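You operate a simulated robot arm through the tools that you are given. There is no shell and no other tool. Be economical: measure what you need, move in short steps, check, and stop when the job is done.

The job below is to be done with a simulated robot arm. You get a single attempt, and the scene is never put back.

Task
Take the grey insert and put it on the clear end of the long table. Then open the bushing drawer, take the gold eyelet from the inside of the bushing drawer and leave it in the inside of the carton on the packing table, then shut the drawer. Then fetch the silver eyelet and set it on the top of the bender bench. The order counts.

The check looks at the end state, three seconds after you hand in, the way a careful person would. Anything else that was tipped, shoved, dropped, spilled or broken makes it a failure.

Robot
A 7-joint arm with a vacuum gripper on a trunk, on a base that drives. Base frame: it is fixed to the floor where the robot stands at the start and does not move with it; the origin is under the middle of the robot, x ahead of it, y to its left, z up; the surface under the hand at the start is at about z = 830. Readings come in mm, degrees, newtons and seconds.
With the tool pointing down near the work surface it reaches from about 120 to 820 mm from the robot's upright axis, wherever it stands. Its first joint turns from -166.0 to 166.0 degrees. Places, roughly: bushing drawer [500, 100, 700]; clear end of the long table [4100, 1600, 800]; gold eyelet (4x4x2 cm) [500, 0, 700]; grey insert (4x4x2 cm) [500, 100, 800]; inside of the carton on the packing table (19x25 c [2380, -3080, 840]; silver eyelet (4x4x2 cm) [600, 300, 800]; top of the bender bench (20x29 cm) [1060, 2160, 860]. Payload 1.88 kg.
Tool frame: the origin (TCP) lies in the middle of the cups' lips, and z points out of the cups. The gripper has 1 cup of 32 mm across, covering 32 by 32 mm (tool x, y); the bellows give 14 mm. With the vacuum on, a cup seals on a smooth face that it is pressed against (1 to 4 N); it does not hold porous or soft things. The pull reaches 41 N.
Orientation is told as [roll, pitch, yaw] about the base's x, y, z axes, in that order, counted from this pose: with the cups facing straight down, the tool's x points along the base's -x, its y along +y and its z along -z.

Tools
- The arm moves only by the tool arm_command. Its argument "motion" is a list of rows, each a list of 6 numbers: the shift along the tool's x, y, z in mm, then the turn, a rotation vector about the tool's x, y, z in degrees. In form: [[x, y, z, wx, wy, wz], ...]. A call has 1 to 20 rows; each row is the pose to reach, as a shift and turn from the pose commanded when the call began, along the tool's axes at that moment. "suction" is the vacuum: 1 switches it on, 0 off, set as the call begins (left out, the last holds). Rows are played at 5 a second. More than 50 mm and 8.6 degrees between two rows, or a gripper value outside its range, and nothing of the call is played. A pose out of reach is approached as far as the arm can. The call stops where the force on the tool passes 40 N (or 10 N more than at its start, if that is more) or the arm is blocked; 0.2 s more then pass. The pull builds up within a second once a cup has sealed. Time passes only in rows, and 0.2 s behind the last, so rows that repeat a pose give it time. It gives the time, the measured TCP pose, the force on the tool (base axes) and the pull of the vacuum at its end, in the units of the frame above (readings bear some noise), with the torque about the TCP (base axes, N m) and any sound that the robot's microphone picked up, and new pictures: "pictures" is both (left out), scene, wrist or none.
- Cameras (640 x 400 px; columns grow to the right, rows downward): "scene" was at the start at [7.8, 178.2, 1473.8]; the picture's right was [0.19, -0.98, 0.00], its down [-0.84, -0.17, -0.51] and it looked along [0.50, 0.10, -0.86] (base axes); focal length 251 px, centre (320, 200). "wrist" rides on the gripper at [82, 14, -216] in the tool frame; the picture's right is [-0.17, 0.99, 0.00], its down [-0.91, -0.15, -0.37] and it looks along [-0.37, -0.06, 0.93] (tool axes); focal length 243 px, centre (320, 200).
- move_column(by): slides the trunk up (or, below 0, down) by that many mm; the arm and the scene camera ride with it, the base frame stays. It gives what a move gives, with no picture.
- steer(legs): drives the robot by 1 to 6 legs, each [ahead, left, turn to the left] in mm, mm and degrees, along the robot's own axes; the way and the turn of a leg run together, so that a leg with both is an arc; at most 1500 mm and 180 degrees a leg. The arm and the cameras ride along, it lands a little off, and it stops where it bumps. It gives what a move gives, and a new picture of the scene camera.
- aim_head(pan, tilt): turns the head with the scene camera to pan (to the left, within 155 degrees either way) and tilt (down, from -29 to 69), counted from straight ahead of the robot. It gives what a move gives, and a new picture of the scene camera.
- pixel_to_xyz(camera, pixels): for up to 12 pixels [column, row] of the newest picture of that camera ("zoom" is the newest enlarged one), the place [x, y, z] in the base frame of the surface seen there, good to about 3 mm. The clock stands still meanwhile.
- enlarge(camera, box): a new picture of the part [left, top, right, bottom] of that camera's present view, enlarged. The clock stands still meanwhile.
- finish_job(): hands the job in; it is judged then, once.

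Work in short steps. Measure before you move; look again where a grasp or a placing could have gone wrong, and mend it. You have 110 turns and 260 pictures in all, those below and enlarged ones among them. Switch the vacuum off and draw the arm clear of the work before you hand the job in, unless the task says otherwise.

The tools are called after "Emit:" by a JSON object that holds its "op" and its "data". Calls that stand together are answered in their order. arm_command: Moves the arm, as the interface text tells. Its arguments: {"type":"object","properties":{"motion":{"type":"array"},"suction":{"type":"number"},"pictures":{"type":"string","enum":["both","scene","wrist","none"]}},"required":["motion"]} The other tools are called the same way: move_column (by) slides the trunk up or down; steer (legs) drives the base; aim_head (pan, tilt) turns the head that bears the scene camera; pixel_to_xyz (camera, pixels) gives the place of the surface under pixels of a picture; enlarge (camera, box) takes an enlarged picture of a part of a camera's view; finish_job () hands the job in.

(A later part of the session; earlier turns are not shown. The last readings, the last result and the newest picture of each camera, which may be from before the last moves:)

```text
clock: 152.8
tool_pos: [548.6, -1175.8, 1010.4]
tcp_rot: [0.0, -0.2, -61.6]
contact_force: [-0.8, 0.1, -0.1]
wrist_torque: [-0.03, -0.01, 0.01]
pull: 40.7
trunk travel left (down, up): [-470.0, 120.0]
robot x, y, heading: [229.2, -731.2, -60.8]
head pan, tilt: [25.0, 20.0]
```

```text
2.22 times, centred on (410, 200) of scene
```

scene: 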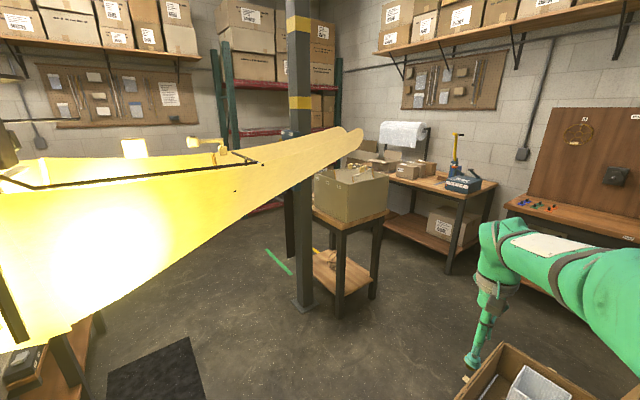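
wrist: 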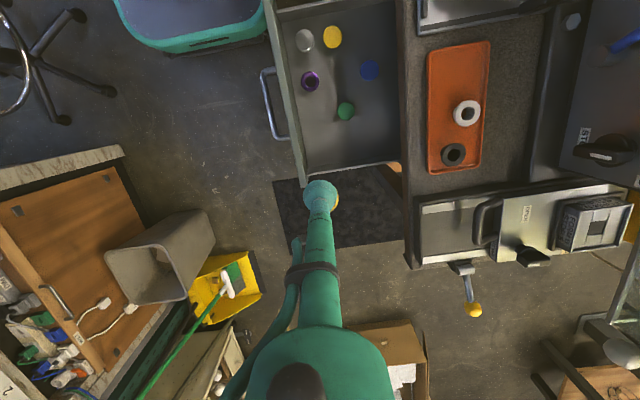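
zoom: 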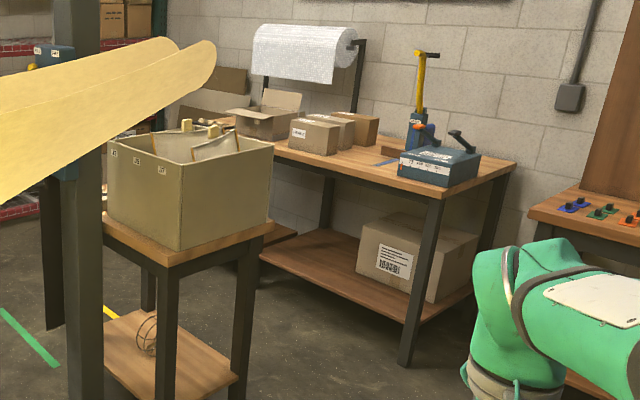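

Plan: turn to -90°, strafe to x≈1080, drive down to y≈-2460 between tables, checking on the way.

Emit:
{"op": "steer", "data": {"legs": [[0, 0, -29], [0, 850, 0], [900, 0, 0]]}}

Emit:
{"op": "aim_head", "data": {"pan": 30, "tilt": 30}}

```text
clock: 156.8
tool_pos: [719.7, -1272.4, 1009.8]
tcp_rot: [0.4, 0.1, -90.0]
contact_force: [-0.2, -0.3, -1.0]
wrist_torque: [-0.03, 0.0, -0.01]
pull: 40.1
trunk travel left (down, up): [-470.0, 120.0]
robot x, y, heading: [656.3, -728.2, -89.5]
head pan, tilt: [25.0, 20.0]
stopped in leg 2: the robot was blocked; the commanded pose is now the measured one
```

scene: 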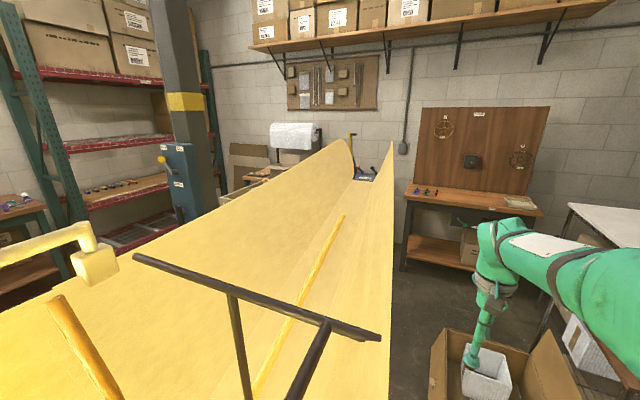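

```text
clock: 157.6
tool_pos: [720.3, -1275.1, 1008.7]
tcp_rot: [0.4, 0.1, -90.1]
contact_force: [1.1, -0.1, -0.3]
wrist_torque: [-0.02, -0.03, 0.02]
pull: 40.6
trunk travel left (down, up): [-470.0, 120.0]
robot x, y, heading: [663.9, -729.3, -89.7]
head pan, tilt: [30.0, 30.0]
```

scene: 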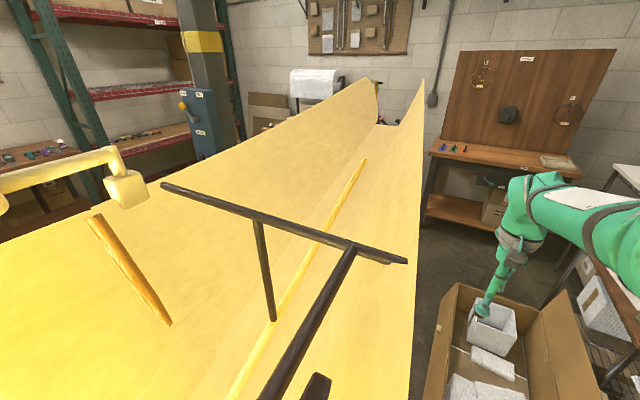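

A big yellow suspended trough is to my left and I touched it. Back off 150 mm right, then measure it.

Emit:
{"op": "steer", "data": {"legs": [[0, -200, 0]]}}

Emit:
{"op": "aim_head", "data": {"pan": 60, "tilt": 15}}

Emit:
{"op": "pixel_to_xyz", "data": {"camera": "scene", "pixels": [[320, 200], [250, 150], [400, 200], [450, 180], [500, 150], [320, 280], [200, 220], [400, 260], [300, 120], [100, 200], [480, 220], [540, 130]]}}

```text
clock: 159.2
tool_pos: [525.2, -1274.4, 1010.2]
tcp_rot: [0.0, -0.2, -89.7]
contact_force: [-0.3, 0.4, -0.8]
wrist_torque: [-0.02, -0.01, -0.02]
pull: 41.0
trunk travel left (down, up): [-470.0, 120.0]
robot x, y, heading: [455.2, -729.9, -89.1]
head pan, tilt: [30.0, 30.0]
```

scene: 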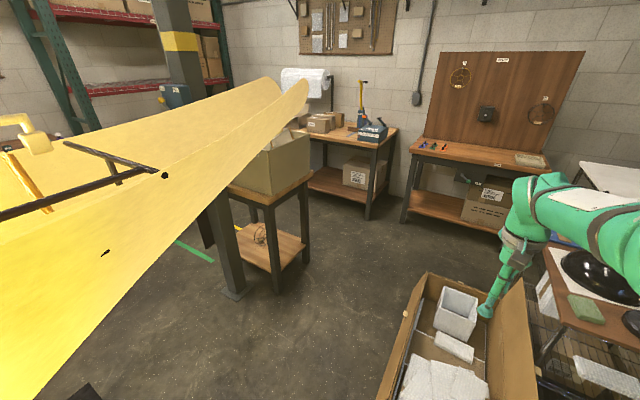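

```text
clock: 160.1
tool_pos: [526.5, -1273.3, 1009.5]
tcp_rot: [-0.1, 0.0, -89.7]
contact_force: [0.4, 0.0, 0.5]
wrist_torque: [0.02, 0.0, -0.01]
pull: 40.2
trunk travel left (down, up): [-470.0, 120.0]
robot x, y, heading: [455.0, -732.7, -89.0]
head pan, tilt: [60.0, 15.0]
```

scene: 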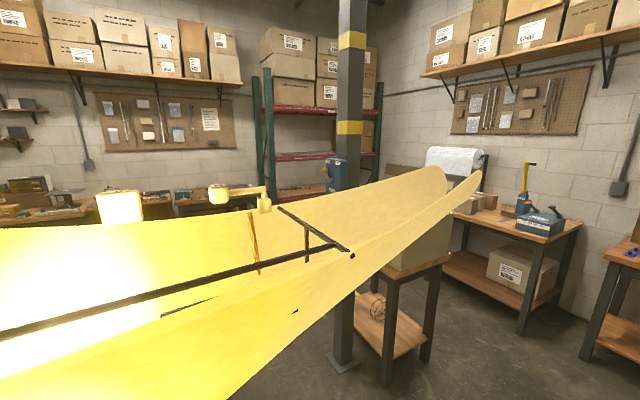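

```text
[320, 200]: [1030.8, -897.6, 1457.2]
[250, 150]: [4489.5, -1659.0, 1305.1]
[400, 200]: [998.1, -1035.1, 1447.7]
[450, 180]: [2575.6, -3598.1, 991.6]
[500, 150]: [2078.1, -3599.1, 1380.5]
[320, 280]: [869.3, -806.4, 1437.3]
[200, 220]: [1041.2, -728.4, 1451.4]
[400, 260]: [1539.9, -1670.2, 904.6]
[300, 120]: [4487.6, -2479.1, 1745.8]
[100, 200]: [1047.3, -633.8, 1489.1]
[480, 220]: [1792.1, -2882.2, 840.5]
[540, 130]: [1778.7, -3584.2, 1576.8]
```

It is a suspended yellow shell with its lower side at z≈1435. Find its tip (478,178) and edge points to route round it.

Emit:
{"op": "pixel_to_xyz", "data": {"camera": "scene", "pixels": [[478, 178], [470, 186], [440, 175], [440, 205], [445, 168], [380, 255], [280, 350], [240, 395], [350, 255], [460, 195]]}}

Emit:
{"op": "aim_head", "data": {"pan": 90, "tilt": -5}}

```text
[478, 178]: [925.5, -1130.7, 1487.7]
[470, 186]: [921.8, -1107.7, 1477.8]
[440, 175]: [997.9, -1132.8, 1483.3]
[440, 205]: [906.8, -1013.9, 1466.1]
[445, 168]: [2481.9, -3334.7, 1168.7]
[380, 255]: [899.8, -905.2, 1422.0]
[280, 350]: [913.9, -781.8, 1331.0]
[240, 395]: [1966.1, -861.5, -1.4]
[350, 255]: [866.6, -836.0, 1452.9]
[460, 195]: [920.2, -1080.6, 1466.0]
```

```text
clock: 161.1
tool_pos: [525.2, -1273.5, 1010.2]
tcp_rot: [0.0, -0.1, -89.7]
contact_force: [1.0, 0.1, 0.3]
wrist_torque: [0.0, -0.01, 0.0]
pull: 40.6
trunk travel left (down, up): [-470.0, 120.0]
robot x, y, heading: [455.1, -731.8, -89.3]
head pan, tilt: [90.0, -5.0]
```

scene: 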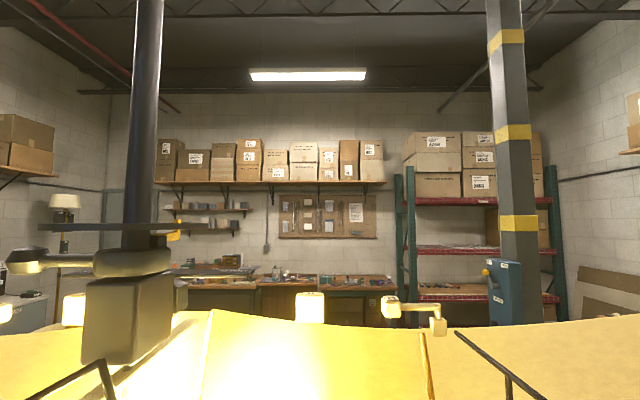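

The shell spans overhead down to y≈-1140, lowest z≈1331. I'll lower the trunk 330 mm and pass beneath it: strafe to x≈1090, then ahead.

Emit:
{"op": "move_column", "data": {"by": -330}}

Emit:
{"op": "aim_head", "data": {"pan": 60, "tilt": 0}}

```text
clock: 164.3
tool_pos: [525.1, -1272.8, 680.3]
tcp_rot: [0.0, -0.1, -89.6]
contact_force: [0.3, -0.9, 0.1]
wrist_torque: [-0.05, 0.0, -0.04]
pull: 40.8
trunk travel left (down, up): [-140.0, 450.0]
robot x, y, heading: [456.2, -731.3, -89.2]
head pan, tilt: [90.0, -5.0]
```

```text
clock: 165.3
tool_pos: [526.6, -1273.2, 679.9]
tcp_rot: [0.0, -0.1, -89.6]
contact_force: [0.2, -0.5, 0.1]
wrist_torque: [-0.01, -0.02, 0.02]
pull: 41.0
trunk travel left (down, up): [-140.0, 450.0]
robot x, y, heading: [455.1, -731.9, -89.2]
head pan, tilt: [60.0, 0.0]
```

scene: 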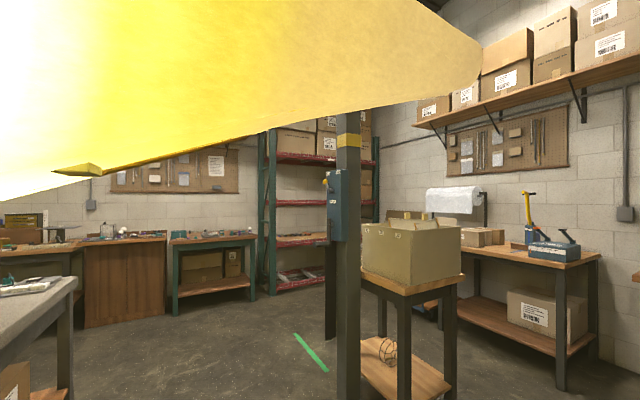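

Now I look from below. Measure the shell's lowest points (75,172) and (150,165), and the bench side.

Emit:
{"op": "pixel_to_xyz", "data": {"camera": "scene", "pixels": [[80, 172], [150, 160], [250, 120], [40, 175], [5, 195], [400, 90], [60, 290], [70, 340], [345, 385]]}}

Emit:
{"op": "aim_head", "data": {"pan": 100, "tilt": 10}}

```text
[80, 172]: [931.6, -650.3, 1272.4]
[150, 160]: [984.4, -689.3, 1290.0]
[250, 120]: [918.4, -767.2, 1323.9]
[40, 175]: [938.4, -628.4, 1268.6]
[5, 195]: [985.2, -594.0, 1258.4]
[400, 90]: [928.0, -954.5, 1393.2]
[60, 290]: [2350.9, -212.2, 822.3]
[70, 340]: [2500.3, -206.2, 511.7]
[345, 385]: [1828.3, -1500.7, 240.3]
```

```text
clock: 166.4
tool_pos: [525.8, -1273.3, 680.6]
tcp_rot: [0.0, -0.1, -89.6]
contact_force: [-0.6, 0.3, -0.6]
wrist_torque: [-0.03, 0.0, 0.01]
pull: 40.6
trunk travel left (down, up): [-140.0, 450.0]
robot x, y, heading: [457.5, -732.6, -89.2]
head pan, tilt: [100.0, 10.0]
```

scene: 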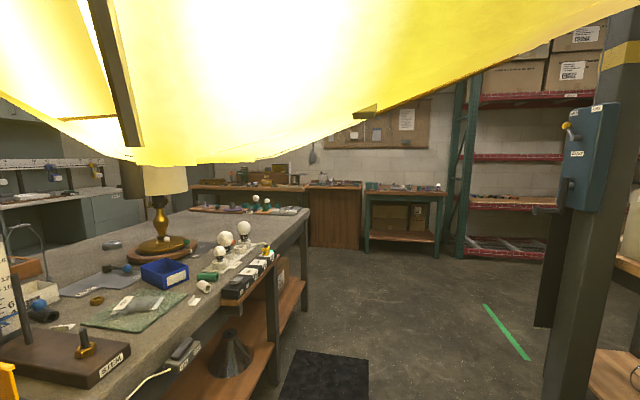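

Lowest parts are ~1258+; my head is at ~1150–1200 now and I'll cross at y≈-850 where it is higher. Go.

Emit:
{"op": "steer", "data": {"legs": [[120, 0, 0], [0, 640, 0], [850, 0, 0]]}}

Emit:
{"op": "move_column", "data": {"by": 330}}

Emit:
{"op": "aim_head", "data": {"pan": 25, "tilt": 30}}

```text
clock: 175.0
tool_pos: [1170.9, -2265.5, 681.0]
tcp_rot: [0.0, -0.2, -90.0]
contact_force: [-0.1, -0.3, -0.2]
wrist_torque: [0.0, 0.0, 0.03]
pull: 40.5
trunk travel left (down, up): [-140.0, 450.0]
robot x, y, heading: [1102.4, -1721.6, -89.5]
head pan, tilt: [100.0, 10.0]
```

scene: 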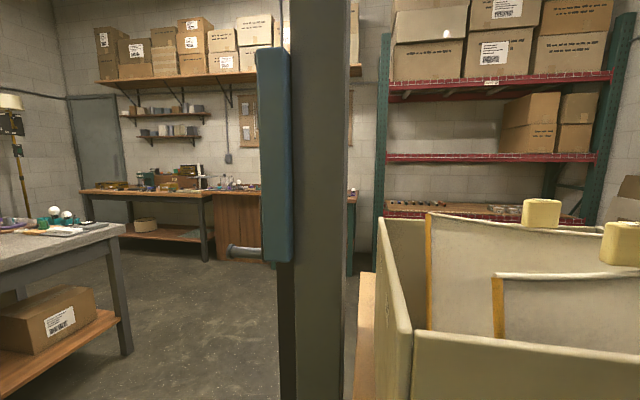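

```text
clock: 178.2
tool_pos: [1170.1, -2265.9, 1009.4]
tcp_rot: [0.0, -0.1, -90.0]
contact_force: [0.1, -0.3, -0.3]
wrist_torque: [-0.01, 0.0, 0.04]
pull: 40.5
trunk travel left (down, up): [-470.0, 120.0]
robot x, y, heading: [1103.1, -1723.5, -89.3]
head pan, tilt: [100.0, 10.0]
```

```text
clock: 179.7
tool_pos: [1169.7, -2266.5, 1009.4]
tcp_rot: [0.0, -0.2, -90.0]
contact_force: [0.9, -0.4, -0.3]
wrist_torque: [-0.03, 0.02, 0.0]
pull: 40.0
trunk travel left (down, up): [-470.0, 120.0]
robot x, y, heading: [1102.3, -1722.3, -89.3]
head pan, tilt: [25.0, 30.0]
```

scene: 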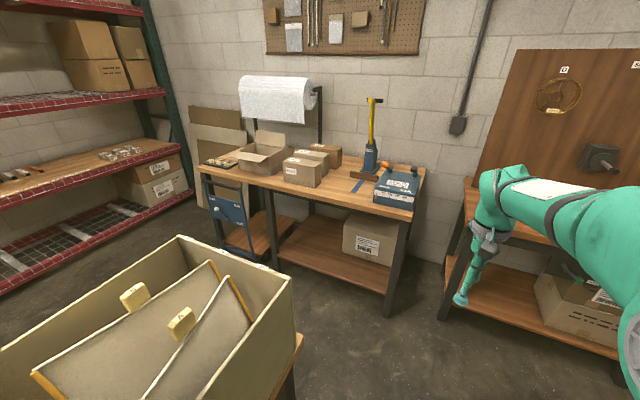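

Open carton at (262,152). A blue hand truck stands at (230,210). Measure these.

Emit:
{"op": "pixel_to_xyz", "data": {"camera": "scene", "pixels": [[238, 160], [282, 165], [285, 148], [258, 165], [230, 215], [255, 255], [300, 375], [295, 290], [275, 262], [385, 310], [215, 245], [262, 152]]}}

Emit:
{"op": "enlarge", "data": {"camera": "scene", "box": [180, 110, 360, 270]}}

```text
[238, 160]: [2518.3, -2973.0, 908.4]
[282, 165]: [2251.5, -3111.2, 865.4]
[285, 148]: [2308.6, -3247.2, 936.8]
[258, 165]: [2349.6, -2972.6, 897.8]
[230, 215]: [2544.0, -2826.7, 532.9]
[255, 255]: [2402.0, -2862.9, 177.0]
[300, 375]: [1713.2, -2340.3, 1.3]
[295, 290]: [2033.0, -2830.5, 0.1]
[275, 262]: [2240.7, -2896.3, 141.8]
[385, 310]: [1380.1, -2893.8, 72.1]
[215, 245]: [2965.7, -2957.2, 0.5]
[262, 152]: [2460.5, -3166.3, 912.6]
```

```text
2.50 times, centred on (270, 190) of scene
```

zoom: 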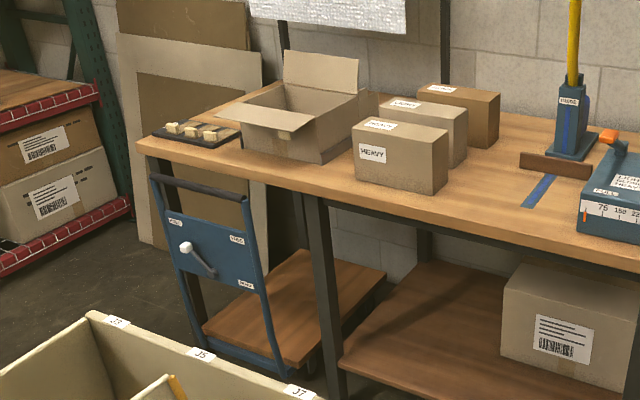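

Drive ahead and arc to heading 0 in the aisle at y≈-2430, then along to x≈2200.

Emit:
{"op": "steer", "data": {"legs": [[420, 0, 0], [290, 0, 45], [0, 0, 44.5]]}}

Emit:
{"op": "aim_head", "data": {"pan": -20, "tilt": 35}}

```text
clock: 186.4
tool_pos: [1762.6, -2326.9, 1010.4]
tcp_rot: [0.0, -0.1, -0.3]
contact_force: [-0.3, 0.2, 0.0]
wrist_torque: [0.03, 0.01, 0.0]
pull: 40.6
trunk travel left (down, up): [-470.0, 120.0]
robot x, y, heading: [1219.9, -2390.6, 0.3]
head pan, tilt: [25.0, 30.0]
```

scene: 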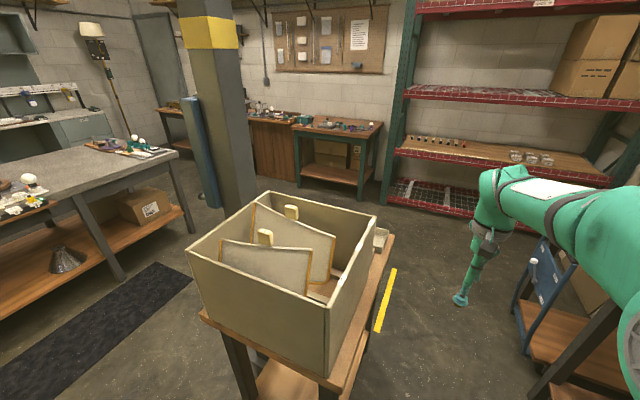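

```text
clock: 187.5
tool_pos: [1761.1, -2327.6, 1010.4]
tcp_rot: [-0.1, 0.0, -0.2]
contact_force: [0.4, -0.4, -0.2]
wrist_torque: [0.01, -0.07, -0.03]
pull: 40.6
trunk travel left (down, up): [-470.0, 120.0]
robot x, y, heading: [1216.7, -2392.8, 0.3]
head pan, tilt: [-20.0, 35.0]
```

scene: 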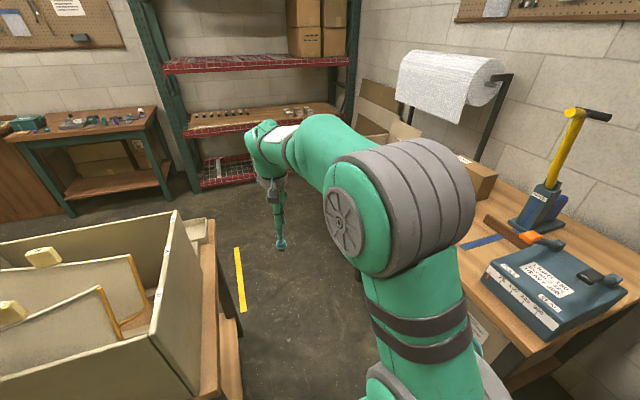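

Check the aisle edges: small table right edge (213,300), packing table front edge (500,340).

Emit:
{"op": "pixel_to_xyz", "data": {"camera": "scene", "pixels": [[213, 300], [200, 260], [215, 380], [515, 350], [470, 290], [205, 230], [238, 345], [450, 140]]}}

```text
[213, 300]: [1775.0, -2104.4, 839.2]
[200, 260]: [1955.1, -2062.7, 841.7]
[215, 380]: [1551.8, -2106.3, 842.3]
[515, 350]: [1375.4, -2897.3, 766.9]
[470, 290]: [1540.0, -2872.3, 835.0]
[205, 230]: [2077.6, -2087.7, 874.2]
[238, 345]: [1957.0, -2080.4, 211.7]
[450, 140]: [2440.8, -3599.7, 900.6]
```

Aisle is y from -2110 to -2870. Drive ahead 1080 to (2300,-2430), then turn -75° toward the carton.

Emit:
{"op": "steer", "data": {"legs": [[540, -45, -0.3], [545, 0, 0], [0, 0, -75]]}}

Emit:
{"op": "aim_head", "data": {"pan": 0, "tilt": 50}}

```text
clock: 196.5
tool_pos: [2477.9, -2971.8, 1010.5]
tcp_rot: [0.0, -0.1, -76.5]
contact_force: [-0.2, -0.3, -0.7]
wrist_torque: [-0.05, -0.05, 0.05]
pull: 40.6
trunk travel left (down, up): [-470.0, 120.0]
robot x, y, heading: [2287.2, -2458.3, -76.1]
head pan, tilt: [-20.0, 35.0]
```

scene: 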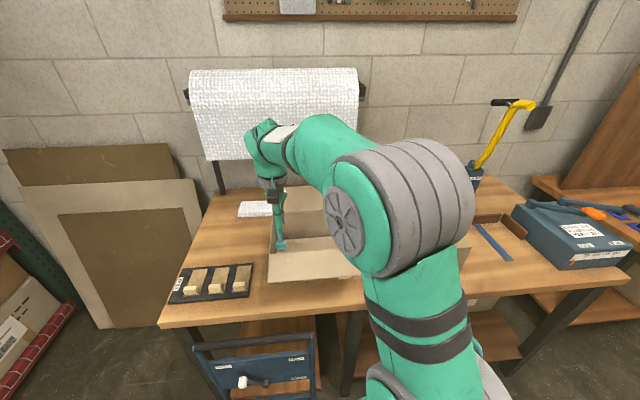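

```text
clock: 197.3
tool_pos: [2479.1, -2971.6, 1010.0]
tcp_rot: [0.1, -0.1, -76.4]
contact_force: [-0.2, -0.3, 0.3]
wrist_torque: [-0.05, 0.0, 0.0]
pull: 40.6
trunk travel left (down, up): [-470.0, 120.0]
robot x, y, heading: [2283.4, -2461.8, -75.9]
head pan, tilt: [0.0, 50.0]
```

scene: 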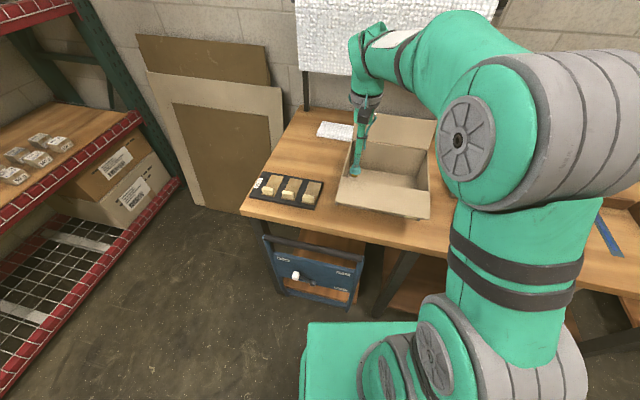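

Carton interior visible around (390,170). Measure interior floor and rims.

Emit:
{"op": "enlarge", "data": {"camera": "scene", "box": [320, 100, 460, 230]}}

Emit:
{"op": "pixel_to_xyz", "data": {"camera": "scene", "pixels": [[390, 172], [410, 175], [375, 178], [395, 160], [400, 150], [425, 180], [380, 195], [425, 215], [345, 200], [430, 150], [400, 120], [350, 165]]}}

```text
3.08 times, centred on (390, 165) of scene
```

zoom: 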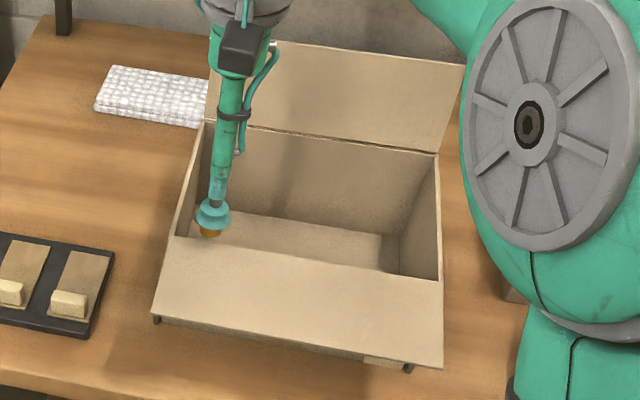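

```text
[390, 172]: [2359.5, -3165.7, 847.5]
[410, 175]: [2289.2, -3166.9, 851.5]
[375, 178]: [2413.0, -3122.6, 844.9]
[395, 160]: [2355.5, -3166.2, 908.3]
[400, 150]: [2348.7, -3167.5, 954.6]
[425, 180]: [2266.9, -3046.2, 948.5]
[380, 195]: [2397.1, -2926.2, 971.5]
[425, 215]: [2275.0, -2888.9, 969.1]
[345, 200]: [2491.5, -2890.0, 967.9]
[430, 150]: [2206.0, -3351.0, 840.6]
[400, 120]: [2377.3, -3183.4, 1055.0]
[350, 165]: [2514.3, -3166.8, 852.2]
```

Interior spans x 2265–2500, y -2990…-3166, floor z≈846; front flap z≈970. Raise 30, move over (2380,-3080), look.

Emit:
{"op": "arm_command", "data": {"motion": [[0, 0, -30, 0, 0, 0], [-20, -30, -40, 0, 0, 0], [-41, -60, -40, 0, 0, 0], [-62, -90, -40, 0, 0, 0], [-82, -121, -40, 0, 0, 0], [-82, -121, -40, 0, 0, 0]]}}

Emit:
{"op": "enlarge", "data": {"camera": "wrist", "box": [160, 60, 480, 260]}}

```text
clock: 198.7
tool_pos: [2379.2, -3082.3, 1048.6]
tcp_rot: [0.0, -0.1, -76.4]
contact_force: [-1.1, 1.0, 0.3]
wrist_torque: [-0.02, -0.05, -0.02]
pull: 40.7
trunk travel left (down, up): [-470.0, 120.0]
robot x, y, heading: [2285.3, -2460.2, -75.9]
head pan, tilt: [0.0, 50.0]
```

scene: 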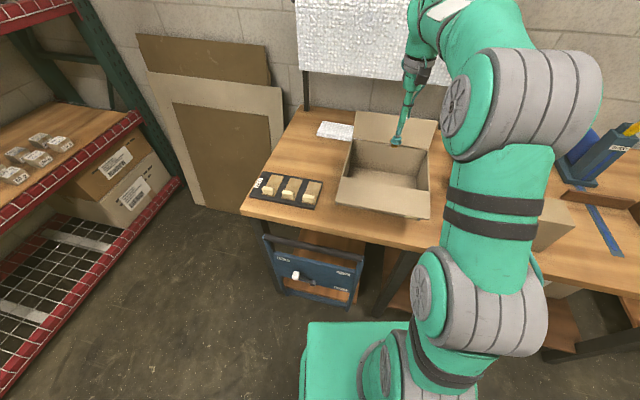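
wrist: 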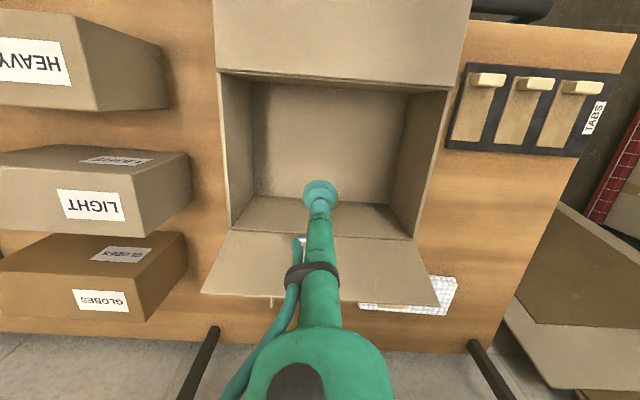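

```text
2.00 times, centred on (320, 160) of wrist
```

zoom: 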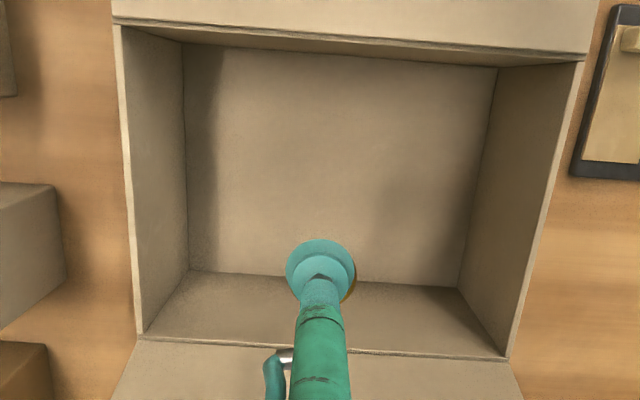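

Landing point zoom (320,194) lies mid-floor. Descend 178 mm then creep.

Emit:
{"op": "arm_command", "data": {"motion": [[0, 0, 45, 0, 0, 0], [0, 0, 90, 0, 0, 0], [0, 0, 130, 0, 0, 0], [0, 0, 160, 0, 0, 0], [0, 0, 172, 0, 0, 0], [0, 0, 178, 0, 0, 0], [0, 0, 181, 0, 0, 0], [0, 0, 181, 0, 0, 0]], "pictures": "none"}}

```text
clock: 200.5
tool_pos: [2380.1, -3079.4, 867.8]
tcp_rot: [0.0, -0.2, -76.4]
contact_force: [0.1, -0.4, 0.0]
wrist_torque: [-0.04, -0.02, 0.03]
pull: 40.8
trunk travel left (down, up): [-470.0, 120.0]
robot x, y, heading: [2286.2, -2462.6, -75.8]
head pan, tilt: [0.0, 50.0]
```

No contact yet; creep down up to 7 mm.

Emit:
{"op": "arm_command", "data": {"motion": [[0, 0, 2, 0, 0, 0], [0, 0, 3.5, 0, 0, 0], [0, 0, 4, 0, 0, 0]], "pictures": "none"}}

```text
clock: 201.3
tool_pos: [2379.3, -3080.5, 865.6]
tcp_rot: [0.0, -0.2, -76.4]
contact_force: [0.4, 0.0, 1.1]
wrist_torque: [-0.04, 0.0, 0.0]
pull: 40.3
trunk travel left (down, up): [-470.0, 120.0]
robot x, y, heading: [2288.6, -2462.6, -75.8]
head pan, tilt: [0.0, 50.0]
```

Emit:
{"op": "arm_command", "data": {"motion": [[0, 0, 1, 0, 0, 0], [0, 0, 2, 0, 0, 0], [0, 0, 2, 0, 0, 0]], "pictures": "none"}}

```text
clock: 202.1
tool_pos: [2380.6, -3081.1, 865.1]
tcp_rot: [0.1, -0.3, -76.3]
contact_force: [1.0, 0.5, 11.3]
wrist_torque: [-0.1, -0.05, 0.04]
pull: 40.9
trunk travel left (down, up): [-470.0, 120.0]
robot x, y, heading: [2288.3, -2463.1, -75.9]
head pan, tilt: [0.0, 50.0]
```

Contact (11 N): the eyelet rests on the carton floor. Release and lift out.

Emit:
{"op": "arm_command", "data": {"motion": [[0, 0, -1, 0, 0, 0], [0, 0, -1, 0, 0, 0], [0, 0, -1, 0, 0, 0], [0, 0, -1, 0, 0, 0], [0, 0, -5, 0, 0, 0], [0, 0, -20, 0, 0, 0], [0, 0, -60, 0, 0, 0], [0, 0, -105, 0, 0, 0], [0, 0, -150, 0, 0, 0], [0, 0, -185, 0, 0, 0]], "suction": 0, "pictures": "wrist"}}

```text
clock: 204.3
tool_pos: [2380.2, -3077.7, 1051.2]
tcp_rot: [0.0, -0.1, -76.4]
contact_force: [0.2, 0.2, 0.3]
wrist_torque: [0.0, -0.02, 0.02]
pull: 0.0
trunk travel left (down, up): [-470.0, 120.0]
robot x, y, heading: [2287.2, -2459.3, -76.1]
head pan, tilt: [0.0, 50.0]
```

wrist: 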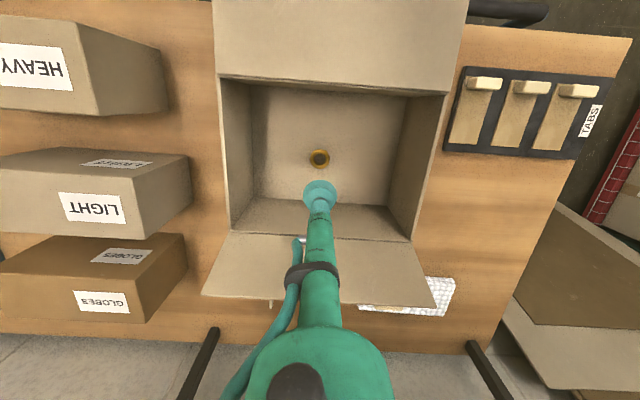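

Gold eyelet lies in the carton. Retract the arm, then retrace the way: heading 0, back along the aisle, reverse arc to -90°, back to y≈-1720.

Emit:
{"op": "arm_command", "data": {"motion": [[36, 20, 0, 0, 0, 0], [72, 40, 0, 0, 0, 0], [108, 60, 0, 0, 0, 0], [142, 78, 0, 0, 0, 0]], "pictures": "none"}}

Emit:
{"op": "steer", "data": {"legs": [[0, 0, 76], [-540, 10, 0], [-530, 0, 0]]}}

```text
clock: 205.3
tool_pos: [2422.9, -2925.1, 1045.1]
tcp_rot: [0.0, -0.2, -76.4]
contact_force: [0.6, 0.1, -0.2]
wrist_torque: [0.02, -0.02, 0.02]
pull: 0.0
trunk travel left (down, up): [-470.0, 120.0]
robot x, y, heading: [2285.3, -2461.8, -75.9]
head pan, tilt: [0.0, 50.0]
```

```text
clock: 214.4
tool_pos: [1700.1, -2439.2, 1045.4]
tcp_rot: [0.0, -0.1, -0.2]
contact_force: [-0.7, 0.0, -1.0]
wrist_torque: [-0.01, 0.0, 0.01]
pull: 0.2
trunk travel left (down, up): [-470.0, 120.0]
robot x, y, heading: [1218.0, -2465.7, 0.5]
head pan, tilt: [0.0, 50.0]
```

scene: 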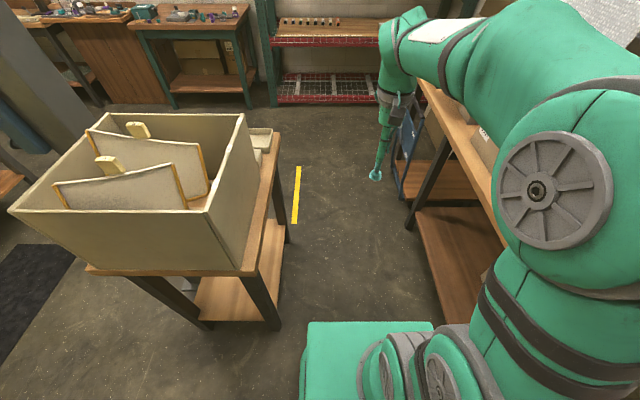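

Continue: turn -45°, reverse arc, back up to y≈-1720, then lower the trunk for the shell.

Emit:
{"op": "steer", "data": {"legs": [[0, 0, -45], [-290, 0, -45.3], [-480, 0, 0]]}}

Emit:
{"op": "move_column", "data": {"by": -330}}

```text
clock: 221.4
tool_pos: [1119.7, -2189.8, 1045.7]
tcp_rot: [-0.1, -0.1, -89.7]
contact_force: [0.2, -0.3, 0.5]
wrist_torque: [0.0, -0.02, -0.02]
pull: 0.0
trunk travel left (down, up): [-470.0, 120.0]
robot x, y, heading: [1094.5, -1704.1, -89.2]
head pan, tilt: [0.0, 50.0]
```

scene: 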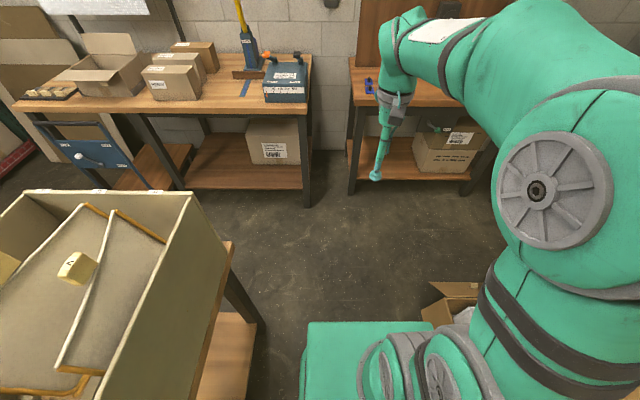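

```text
clock: 224.6
tool_pos: [1120.4, -2190.9, 714.9]
tcp_rot: [0.0, -0.1, -89.7]
contact_force: [0.4, 0.4, 0.4]
wrist_torque: [0.0, 0.03, 0.0]
pull: 0.0
trunk travel left (down, up): [-140.0, 450.0]
robot x, y, heading: [1093.3, -1709.8, -89.3]
head pan, tilt: [0.0, 50.0]
```

Back up 860 to y≈-850, then strafe right 780 to x≈300; raise the trunk and turn to +90° there.

Emit:
{"op": "steer", "data": {"legs": [[-860, 0, 0], [0, -780, 0]]}}

Emit:
{"op": "move_column", "data": {"by": 330}}

Emit:
{"op": "steer", "data": {"legs": [[0, 0, 90], [0, 0, 89]]}}

Emit:
{"op": "aim_head", "data": {"pan": -20, "tilt": 50}}

```text
clock: 232.9
tool_pos: [324.5, -1349.4, 714.5]
tcp_rot: [-0.1, -0.1, -90.1]
contact_force: [0.4, -0.4, 0.2]
wrist_torque: [-0.01, 0.02, 0.01]
pull: 0.0
trunk travel left (down, up): [-140.0, 450.0]
robot x, y, heading: [305.6, -865.6, -89.4]
head pan, tilt: [0.0, 50.0]
```

scene: 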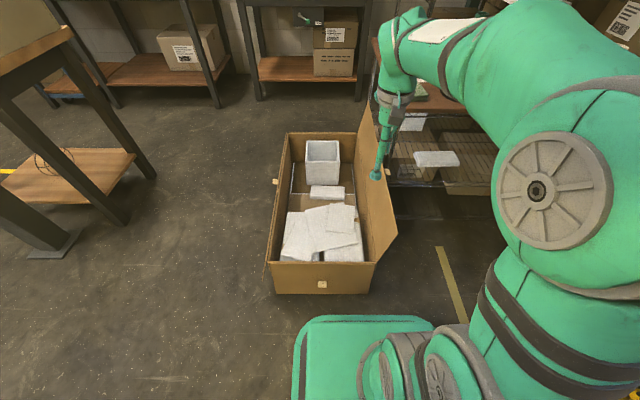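

```text
clock: 236.2
tool_pos: [325.4, -1350.7, 1045.0]
tcp_rot: [0.0, -0.1, -90.1]
contact_force: [0.3, 0.1, -0.4]
wrist_torque: [-0.01, -0.01, 0.01]
pull: 0.1
trunk travel left (down, up): [-470.0, 120.0]
robot x, y, heading: [300.1, -868.8, -89.5]
head pan, tilt: [0.0, 50.0]
```

```text
clock: 244.2
tool_pos: [291.4, -381.6, 1044.3]
tcp_rot: [-0.1, -0.1, 88.6]
contact_force: [-0.3, 0.3, -0.2]
wrist_torque: [-0.02, 0.01, 0.0]
pull: 0.0
trunk travel left (down, up): [-470.0, 120.0]
robot x, y, heading: [300.0, -865.3, 89.1]
head pan, tilt: [0.0, 50.0]
```

scene: 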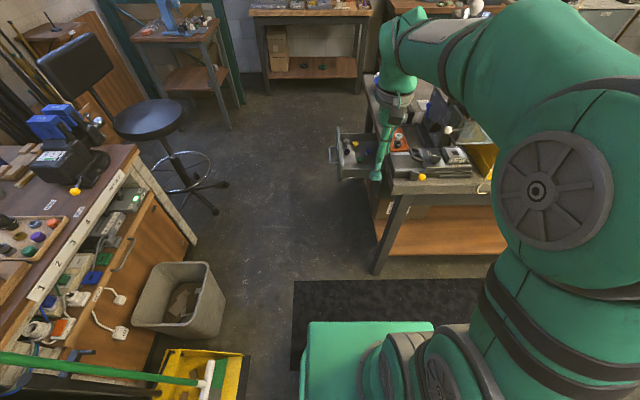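

```text
clock: 245.0
tool_pos: [290.8, -382.2, 1045.1]
tcp_rot: [0.0, -0.1, 88.5]
contact_force: [0.0, 0.4, 0.1]
wrist_torque: [-0.01, 0.02, 0.01]
pull: 0.0
trunk travel left (down, up): [-470.0, 120.0]
robot x, y, heading: [303.0, -869.3, 89.0]
head pan, tilt: [-20.0, 50.0]
```

scene: 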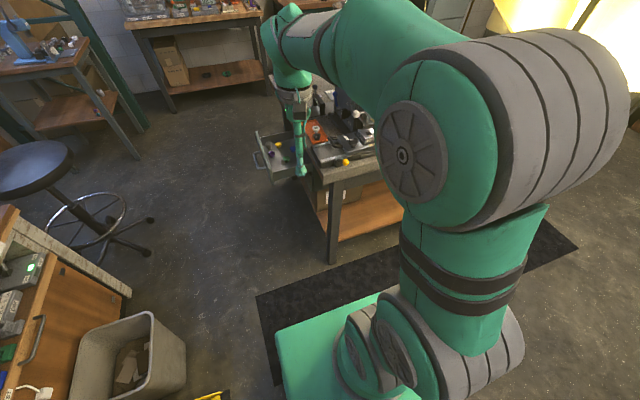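

Drive to about (120,-510) for the push; then roll the tool to face +x.

Emit:
{"op": "steer", "data": {"legs": [[350, 180, 0.5]]}}

Emit:
{"op": "arm_command", "data": {"motion": [[0, 0, 0, 8.2, 0, 0], [0, 0, 0, 16.4, 0, 0], [0, 0, 0, 24.5, 0, 0], [0, 0, 0, 32.7, 0, 0], [0, 0, 0, 40.9, 0, 0], [0, 0, 0, 49.1, 0, 0], [0, 0, 0, 57.3, 0, 0], [0, 0, 0, 65.5, 0, 0], [0, 0, 0, 73.6, 0, 0], [0, 0, 0, 81.8, 0, 0], [0, 0, 0, 90, 0, 0], [0, 0, 0, 90, 0, 0]], "pictures": "scene"}}

```text
clock: 247.5
tool_pos: [105.9, -27.1, 1044.9]
tcp_rot: [0.0, -0.1, 89.3]
contact_force: [-0.5, 0.4, 1.2]
wrist_torque: [0.0, 0.04, 0.02]
pull: 0.1
trunk travel left (down, up): [-470.0, 120.0]
robot x, y, heading: [124.7, -510.9, 89.9]
head pan, tilt: [-20.0, 50.0]
```

scene: 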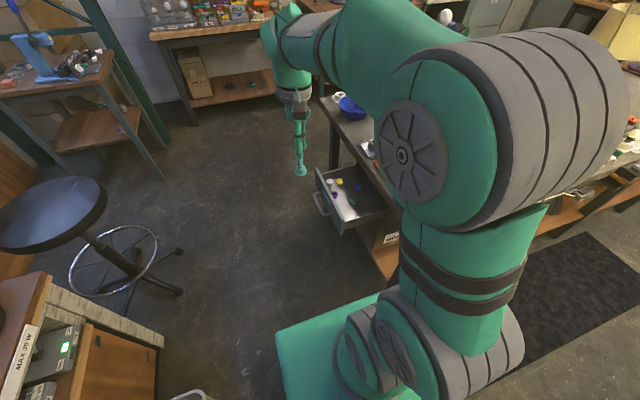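

```text
clock: 250.1
tool_pos: [106.3, -26.2, 1045.3]
tcp_rot: [-90.1, 0.0, 89.3]
contact_force: [0.6, -1.5, -0.4]
wrist_torque: [0.0, 0.01, 0.01]
pull: 0.0
trunk travel left (down, up): [-470.0, 120.0]
robot x, y, heading: [123.8, -512.9, 90.0]
head pan, tilt: [-20.0, 50.0]
```

scene: 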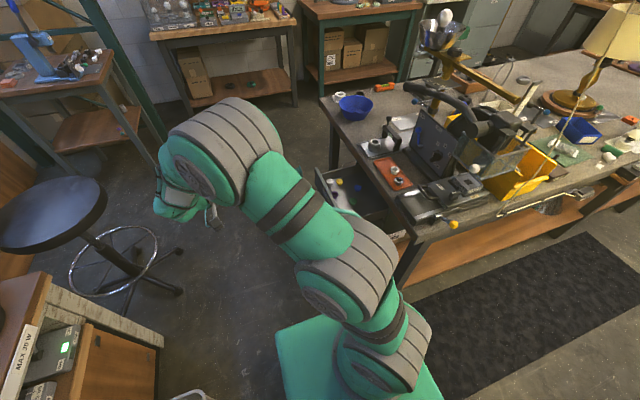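

Tool faces +x. Shift to y≈15, then lower the trunk 302 mm.

Emit:
{"op": "arm_command", "data": {"motion": [[-20, 0, 0, 0, 0, 0], [-42, 0, 0, 0, 0, 0], [-42, 0, 0, 0, 0, 0]], "pictures": "none"}}

Emit:
{"op": "move_column", "data": {"by": -303}}

Emit:
{"op": "arm_command", "data": {"motion": [[0, 0, 25, 0, 0, 0], [0, 0, 50, 0, 0, 0], [0, 0, 75, 0, 0, 0], [0, 0, 95, 0, 0, 0], [0, 0, 95, 0, 0, 0]], "pictures": "both"}}

```text
clock: 250.9
tool_pos: [104.9, 16.0, 1044.6]
tcp_rot: [-89.9, 0.0, 89.2]
contact_force: [-0.6, 0.2, -0.8]
wrist_torque: [-0.03, 0.01, -0.02]
pull: 0.0
trunk travel left (down, up): [-470.0, 120.0]
robot x, y, heading: [123.0, -510.3, 89.9]
head pan, tilt: [-20.0, 50.0]
```

```text
clock: 253.9
tool_pos: [104.7, 16.5, 741.9]
tcp_rot: [-89.9, 0.0, 89.3]
contact_force: [0.1, 0.1, 0.2]
wrist_torque: [0.03, 0.02, 0.0]
pull: 0.1
trunk travel left (down, up): [-167.0, 423.0]
robot x, y, heading: [123.2, -514.5, 90.0]
head pan, tilt: [-20.0, 50.0]
```

```text
clock: 255.1
tool_pos: [200.4, 15.2, 741.8]
tcp_rot: [-89.9, -0.2, 89.3]
contact_force: [-0.1, -0.4, 0.1]
wrist_torque: [0.0, 0.04, -0.02]
pull: 0.0
trunk travel left (down, up): [-167.0, 423.0]
robot x, y, heading: [123.3, -508.1, 89.8]
head pan, tilt: [-20.0, 50.0]
```

scene: 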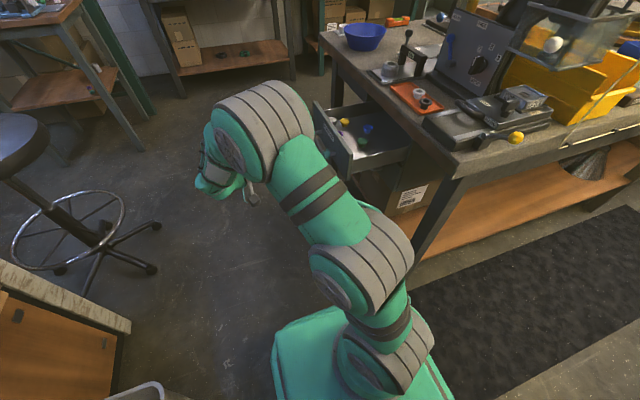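
wrist: 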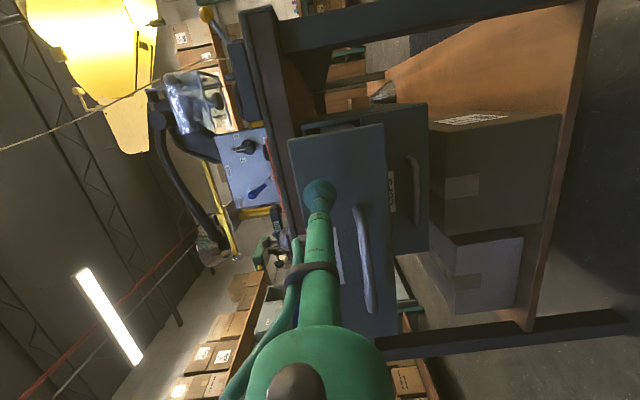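

Aligned with the drawer face. Push in steadily.

Emit:
{"op": "arm_command", "data": {"motion": [[0, 0, 20, 0, 0, 0], [0, 0, 35, 0, 0, 0], [0, 0, 45, 0, 0, 0], [0, 0, 55, 0, 0, 0], [0, 0, 65, 0, 0, 0], [0, 0, 77, 0, 0, 0], [0, 0, 89, 0, 0, 0], [0, 0, 101, 0, 0, 0], [0, 0, 113, 0, 0, 0], [0, 0, 125, 0, 0, 0], [0, 0, 137, 0, 0, 0], [0, 0, 149, 0, 0, 0], [0, 0, 161, 0, 0, 0], [0, 0, 173, 0, 0, 0], [0, 0, 185, 0, 0, 0], [0, 0, 197, 0, 0, 0], [0, 0, 205, 0, 0, 0], [0, 0, 213, 0, 0, 0]], "pictures": "both"}}

```text
clock: 258.9
tool_pos: [414.5, 12.0, 742.1]
tcp_rot: [-90.0, -0.2, 89.3]
contact_force: [-1.6, 0.3, 0.4]
wrist_torque: [-0.03, -0.02, 0.01]
pull: 0.1
trunk travel left (down, up): [-167.0, 423.0]
robot x, y, heading: [120.2, -509.0, 90.0]
head pan, tilt: [-20.0, 50.0]
```

scene: 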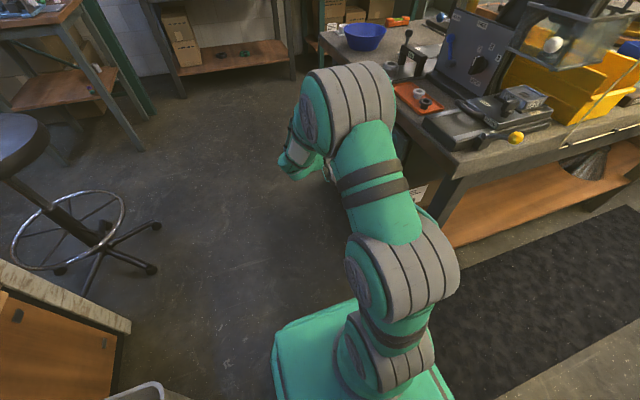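
wrist: 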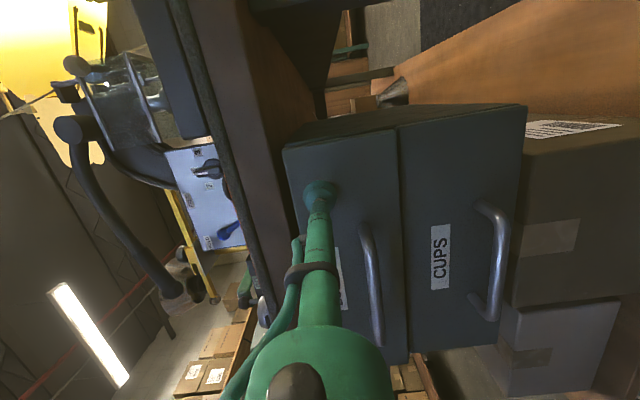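

Nearly shut. Push the rest until a firm stop is felt.

Emit:
{"op": "arm_command", "data": {"motion": [[0, 0, 6, 0, 0, 0], [0, 0, 11, 0, 0, 0], [0, 0, 14, 0, 0, 0], [0, 0, 16, 0, 0, 0], [0, 0, 18, 0, 0, 0], [0, 0, 18, 0, 0, 0]], "pictures": "none"}}

```text
clock: 260.3
tool_pos: [433.0, 11.8, 741.0]
tcp_rot: [-90.1, -0.3, 89.3]
contact_force: [-3.9, -0.6, 0.5]
wrist_torque: [0.01, -0.01, 0.05]
pull: 0.0
trunk travel left (down, up): [-167.0, 423.0]
robot x, y, heading: [124.7, -511.9, 90.0]
head pan, tilt: [-20.0, 50.0]
```

Emit:
{"op": "arm_command", "data": {"motion": [[0, 0, 2, 0, 0, 0], [0, 0, 4, 0, 0, 0], [0, 0, 6, 0, 0, 0], [0, 0, 8, 0, 0, 0], [0, 0, 8, 0, 0, 0]], "pictures": "wrist"}}

```text
clock: 261.5
tool_pos: [439.6, 14.6, 741.2]
tcp_rot: [-90.1, -0.2, 89.4]
contact_force: [-9.2, 4.2, 0.8]
wrist_torque: [0.05, 0.07, -0.12]
pull: 0.1
trunk travel left (down, up): [-167.0, 423.0]
robot x, y, heading: [119.1, -511.8, 90.0]
head pan, tilt: [-20.0, 50.0]
```

wrist: 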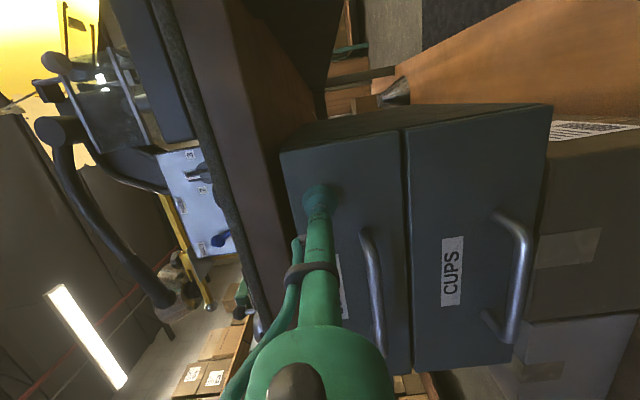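

The bushing face looks flush with CUPS. Back off 120 mm and measure both faces.

Emit:
{"op": "arm_command", "data": {"motion": [[0, 0, -15, 0, 0, 0], [0, 0, -50, 0, 0, 0], [0, 0, -90, 0, 0, 0], [0, 0, -130, 0, 0, 0], [0, 0, -130, 0, 0, 0]], "pictures": "wrist"}}

Emit:
{"op": "pixel_to_xyz", "data": {"camera": "wrist", "pixels": [[320, 150], [300, 160], [350, 160], [400, 160], [420, 180], [415, 150], [345, 200]]}}

```text
clock: 262.7
tool_pos: [309.4, 12.4, 742.0]
tcp_rot: [-90.1, -0.1, 89.3]
contact_force: [-0.4, -0.2, 0.8]
wrist_torque: [0.0, 0.01, 0.04]
pull: 0.1
trunk travel left (down, up): [-167.0, 423.0]
robot x, y, heading: [123.3, -514.4, 89.7]
head pan, tilt: [-20.0, 50.0]
```

wrist: 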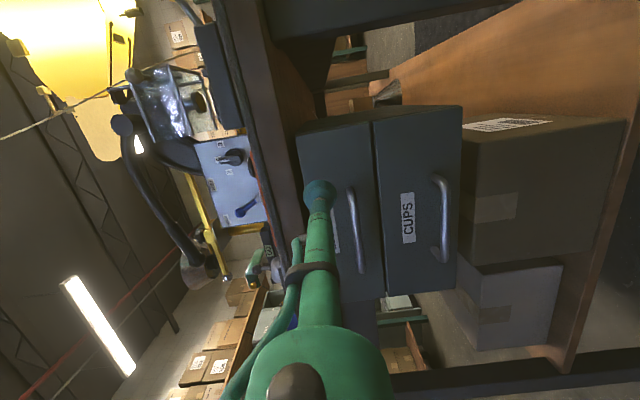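

```text
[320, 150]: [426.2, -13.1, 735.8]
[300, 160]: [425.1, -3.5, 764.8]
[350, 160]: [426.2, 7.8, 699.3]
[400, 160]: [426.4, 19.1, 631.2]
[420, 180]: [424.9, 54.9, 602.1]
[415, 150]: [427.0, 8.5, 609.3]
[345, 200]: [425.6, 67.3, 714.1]
```

Drawer is shut (both faces at x≈426). Raise the trunk, turn the tool down, then drive to about (60,300) for the silver eyelet.

Emit:
{"op": "move_column", "data": {"by": 303}}

Emit:
{"op": "arm_command", "data": {"motion": [[0, 0, 0, -8.2, 0, 0], [0, 0, 0, -16.4, 0, 0], [0, 0, 0, -24.5, 0, 0], [0, 0, 0, -32.7, 0, 0], [0, 0, 0, -40.9, 0, 0], [0, 0, 0, -49.1, 0, 0], [0, 0, 0, -57.3, 0, 0], [0, 0, 0, -65.5, 0, 0], [0, 0, 0, -73.6, 0, 0], [0, 0, 0, -81.8, 0, 0], [0, 0, 0, -90, 0, 0], [0, 0, 0, -90, 0, 0]], "pictures": "none"}}

Emit:
{"op": "steer", "data": {"legs": [[0, 70, 0], [750, 0, 0]]}}

Emit:
{"op": "aim_head", "data": {"pan": -80, "tilt": 55}}

```text
clock: 265.7
tool_pos: [310.6, 11.2, 1044.2]
tcp_rot: [-90.0, -0.1, 89.3]
contact_force: [-0.2, -0.5, -0.3]
wrist_torque: [0.02, 0.02, 0.03]
pull: 0.2
trunk travel left (down, up): [-470.0, 120.0]
robot x, y, heading: [124.1, -511.8, 89.8]
head pan, tilt: [-20.0, 50.0]
```

```text
clock: 268.3
tool_pos: [309.6, 13.7, 1044.6]
tcp_rot: [0.1, -0.3, 89.3]
contact_force: [0.0, -0.4, -0.4]
wrist_torque: [0.01, 0.0, 0.03]
pull: 0.0
trunk travel left (down, up): [-470.0, 120.0]
robot x, y, heading: [124.4, -506.9, 89.5]
head pan, tilt: [-20.0, 50.0]
```

```text
clock: 273.1
tool_pos: [250.7, 777.8, 1043.8]
tcp_rot: [0.0, -0.1, 88.6]
contact_force: [0.0, 0.7, -0.1]
wrist_torque: [-0.02, -0.01, 0.04]
pull: 0.0
trunk travel left (down, up): [-470.0, 120.0]
robot x, y, heading: [62.5, 258.0, 89.1]
head pan, tilt: [-20.0, 50.0]
```

scene: 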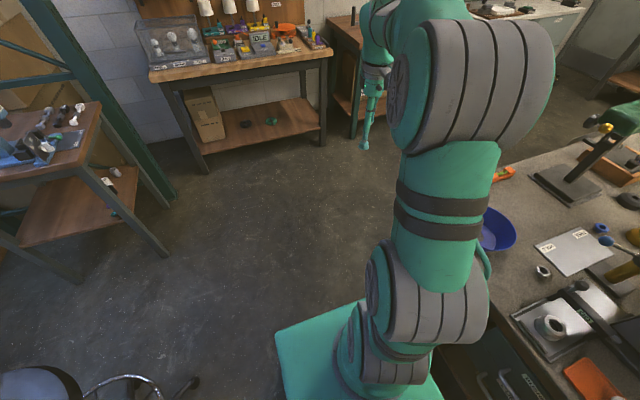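

```text
clock: 274.4
tool_pos: [252.1, 778.7, 1044.7]
tcp_rot: [0.0, -0.1, 88.6]
contact_force: [0.5, 1.1, -0.5]
wrist_torque: [0.02, 0.02, -0.02]
pull: 0.1
trunk travel left (down, up): [-470.0, 120.0]
robot x, y, heading: [59.9, 255.4, 88.9]
head pan, tilt: [-80.0, 55.0]
```

scene: 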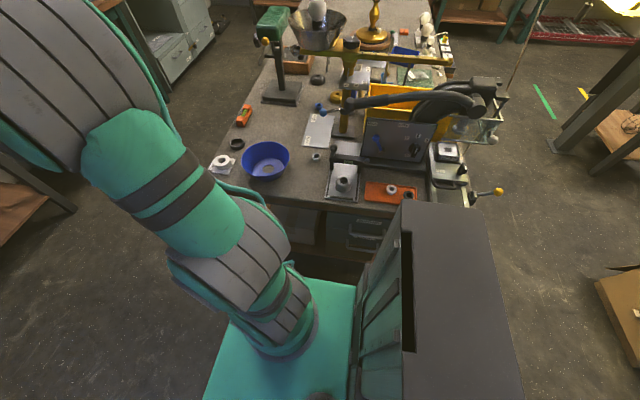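

Measure the silver eyelet at (316,157) in a zoom first.

Emit:
{"op": "enlarge", "data": {"camera": "scene", "box": [280, 120, 380, 190]}}

Emit:
{"op": "pixel_to_xyz", "data": {"camera": "scene", "pixels": [[316, 155], [313.5, 156], [319, 156], [316, 158.5], [335, 150], [318, 115], [345, 180], [312, 165]]}}

```text
5.71 times, centred on (330, 155) of scene
```

zoom: 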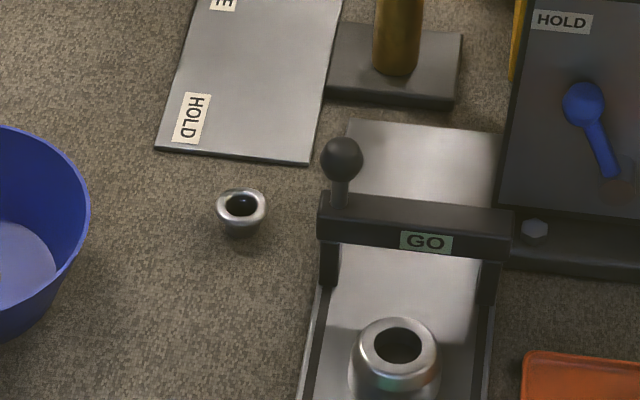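

```text
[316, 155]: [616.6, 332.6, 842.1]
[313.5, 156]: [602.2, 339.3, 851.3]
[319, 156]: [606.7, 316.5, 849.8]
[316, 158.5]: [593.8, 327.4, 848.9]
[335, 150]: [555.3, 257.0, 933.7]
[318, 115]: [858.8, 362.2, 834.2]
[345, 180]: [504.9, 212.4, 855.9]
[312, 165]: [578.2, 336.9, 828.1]
```

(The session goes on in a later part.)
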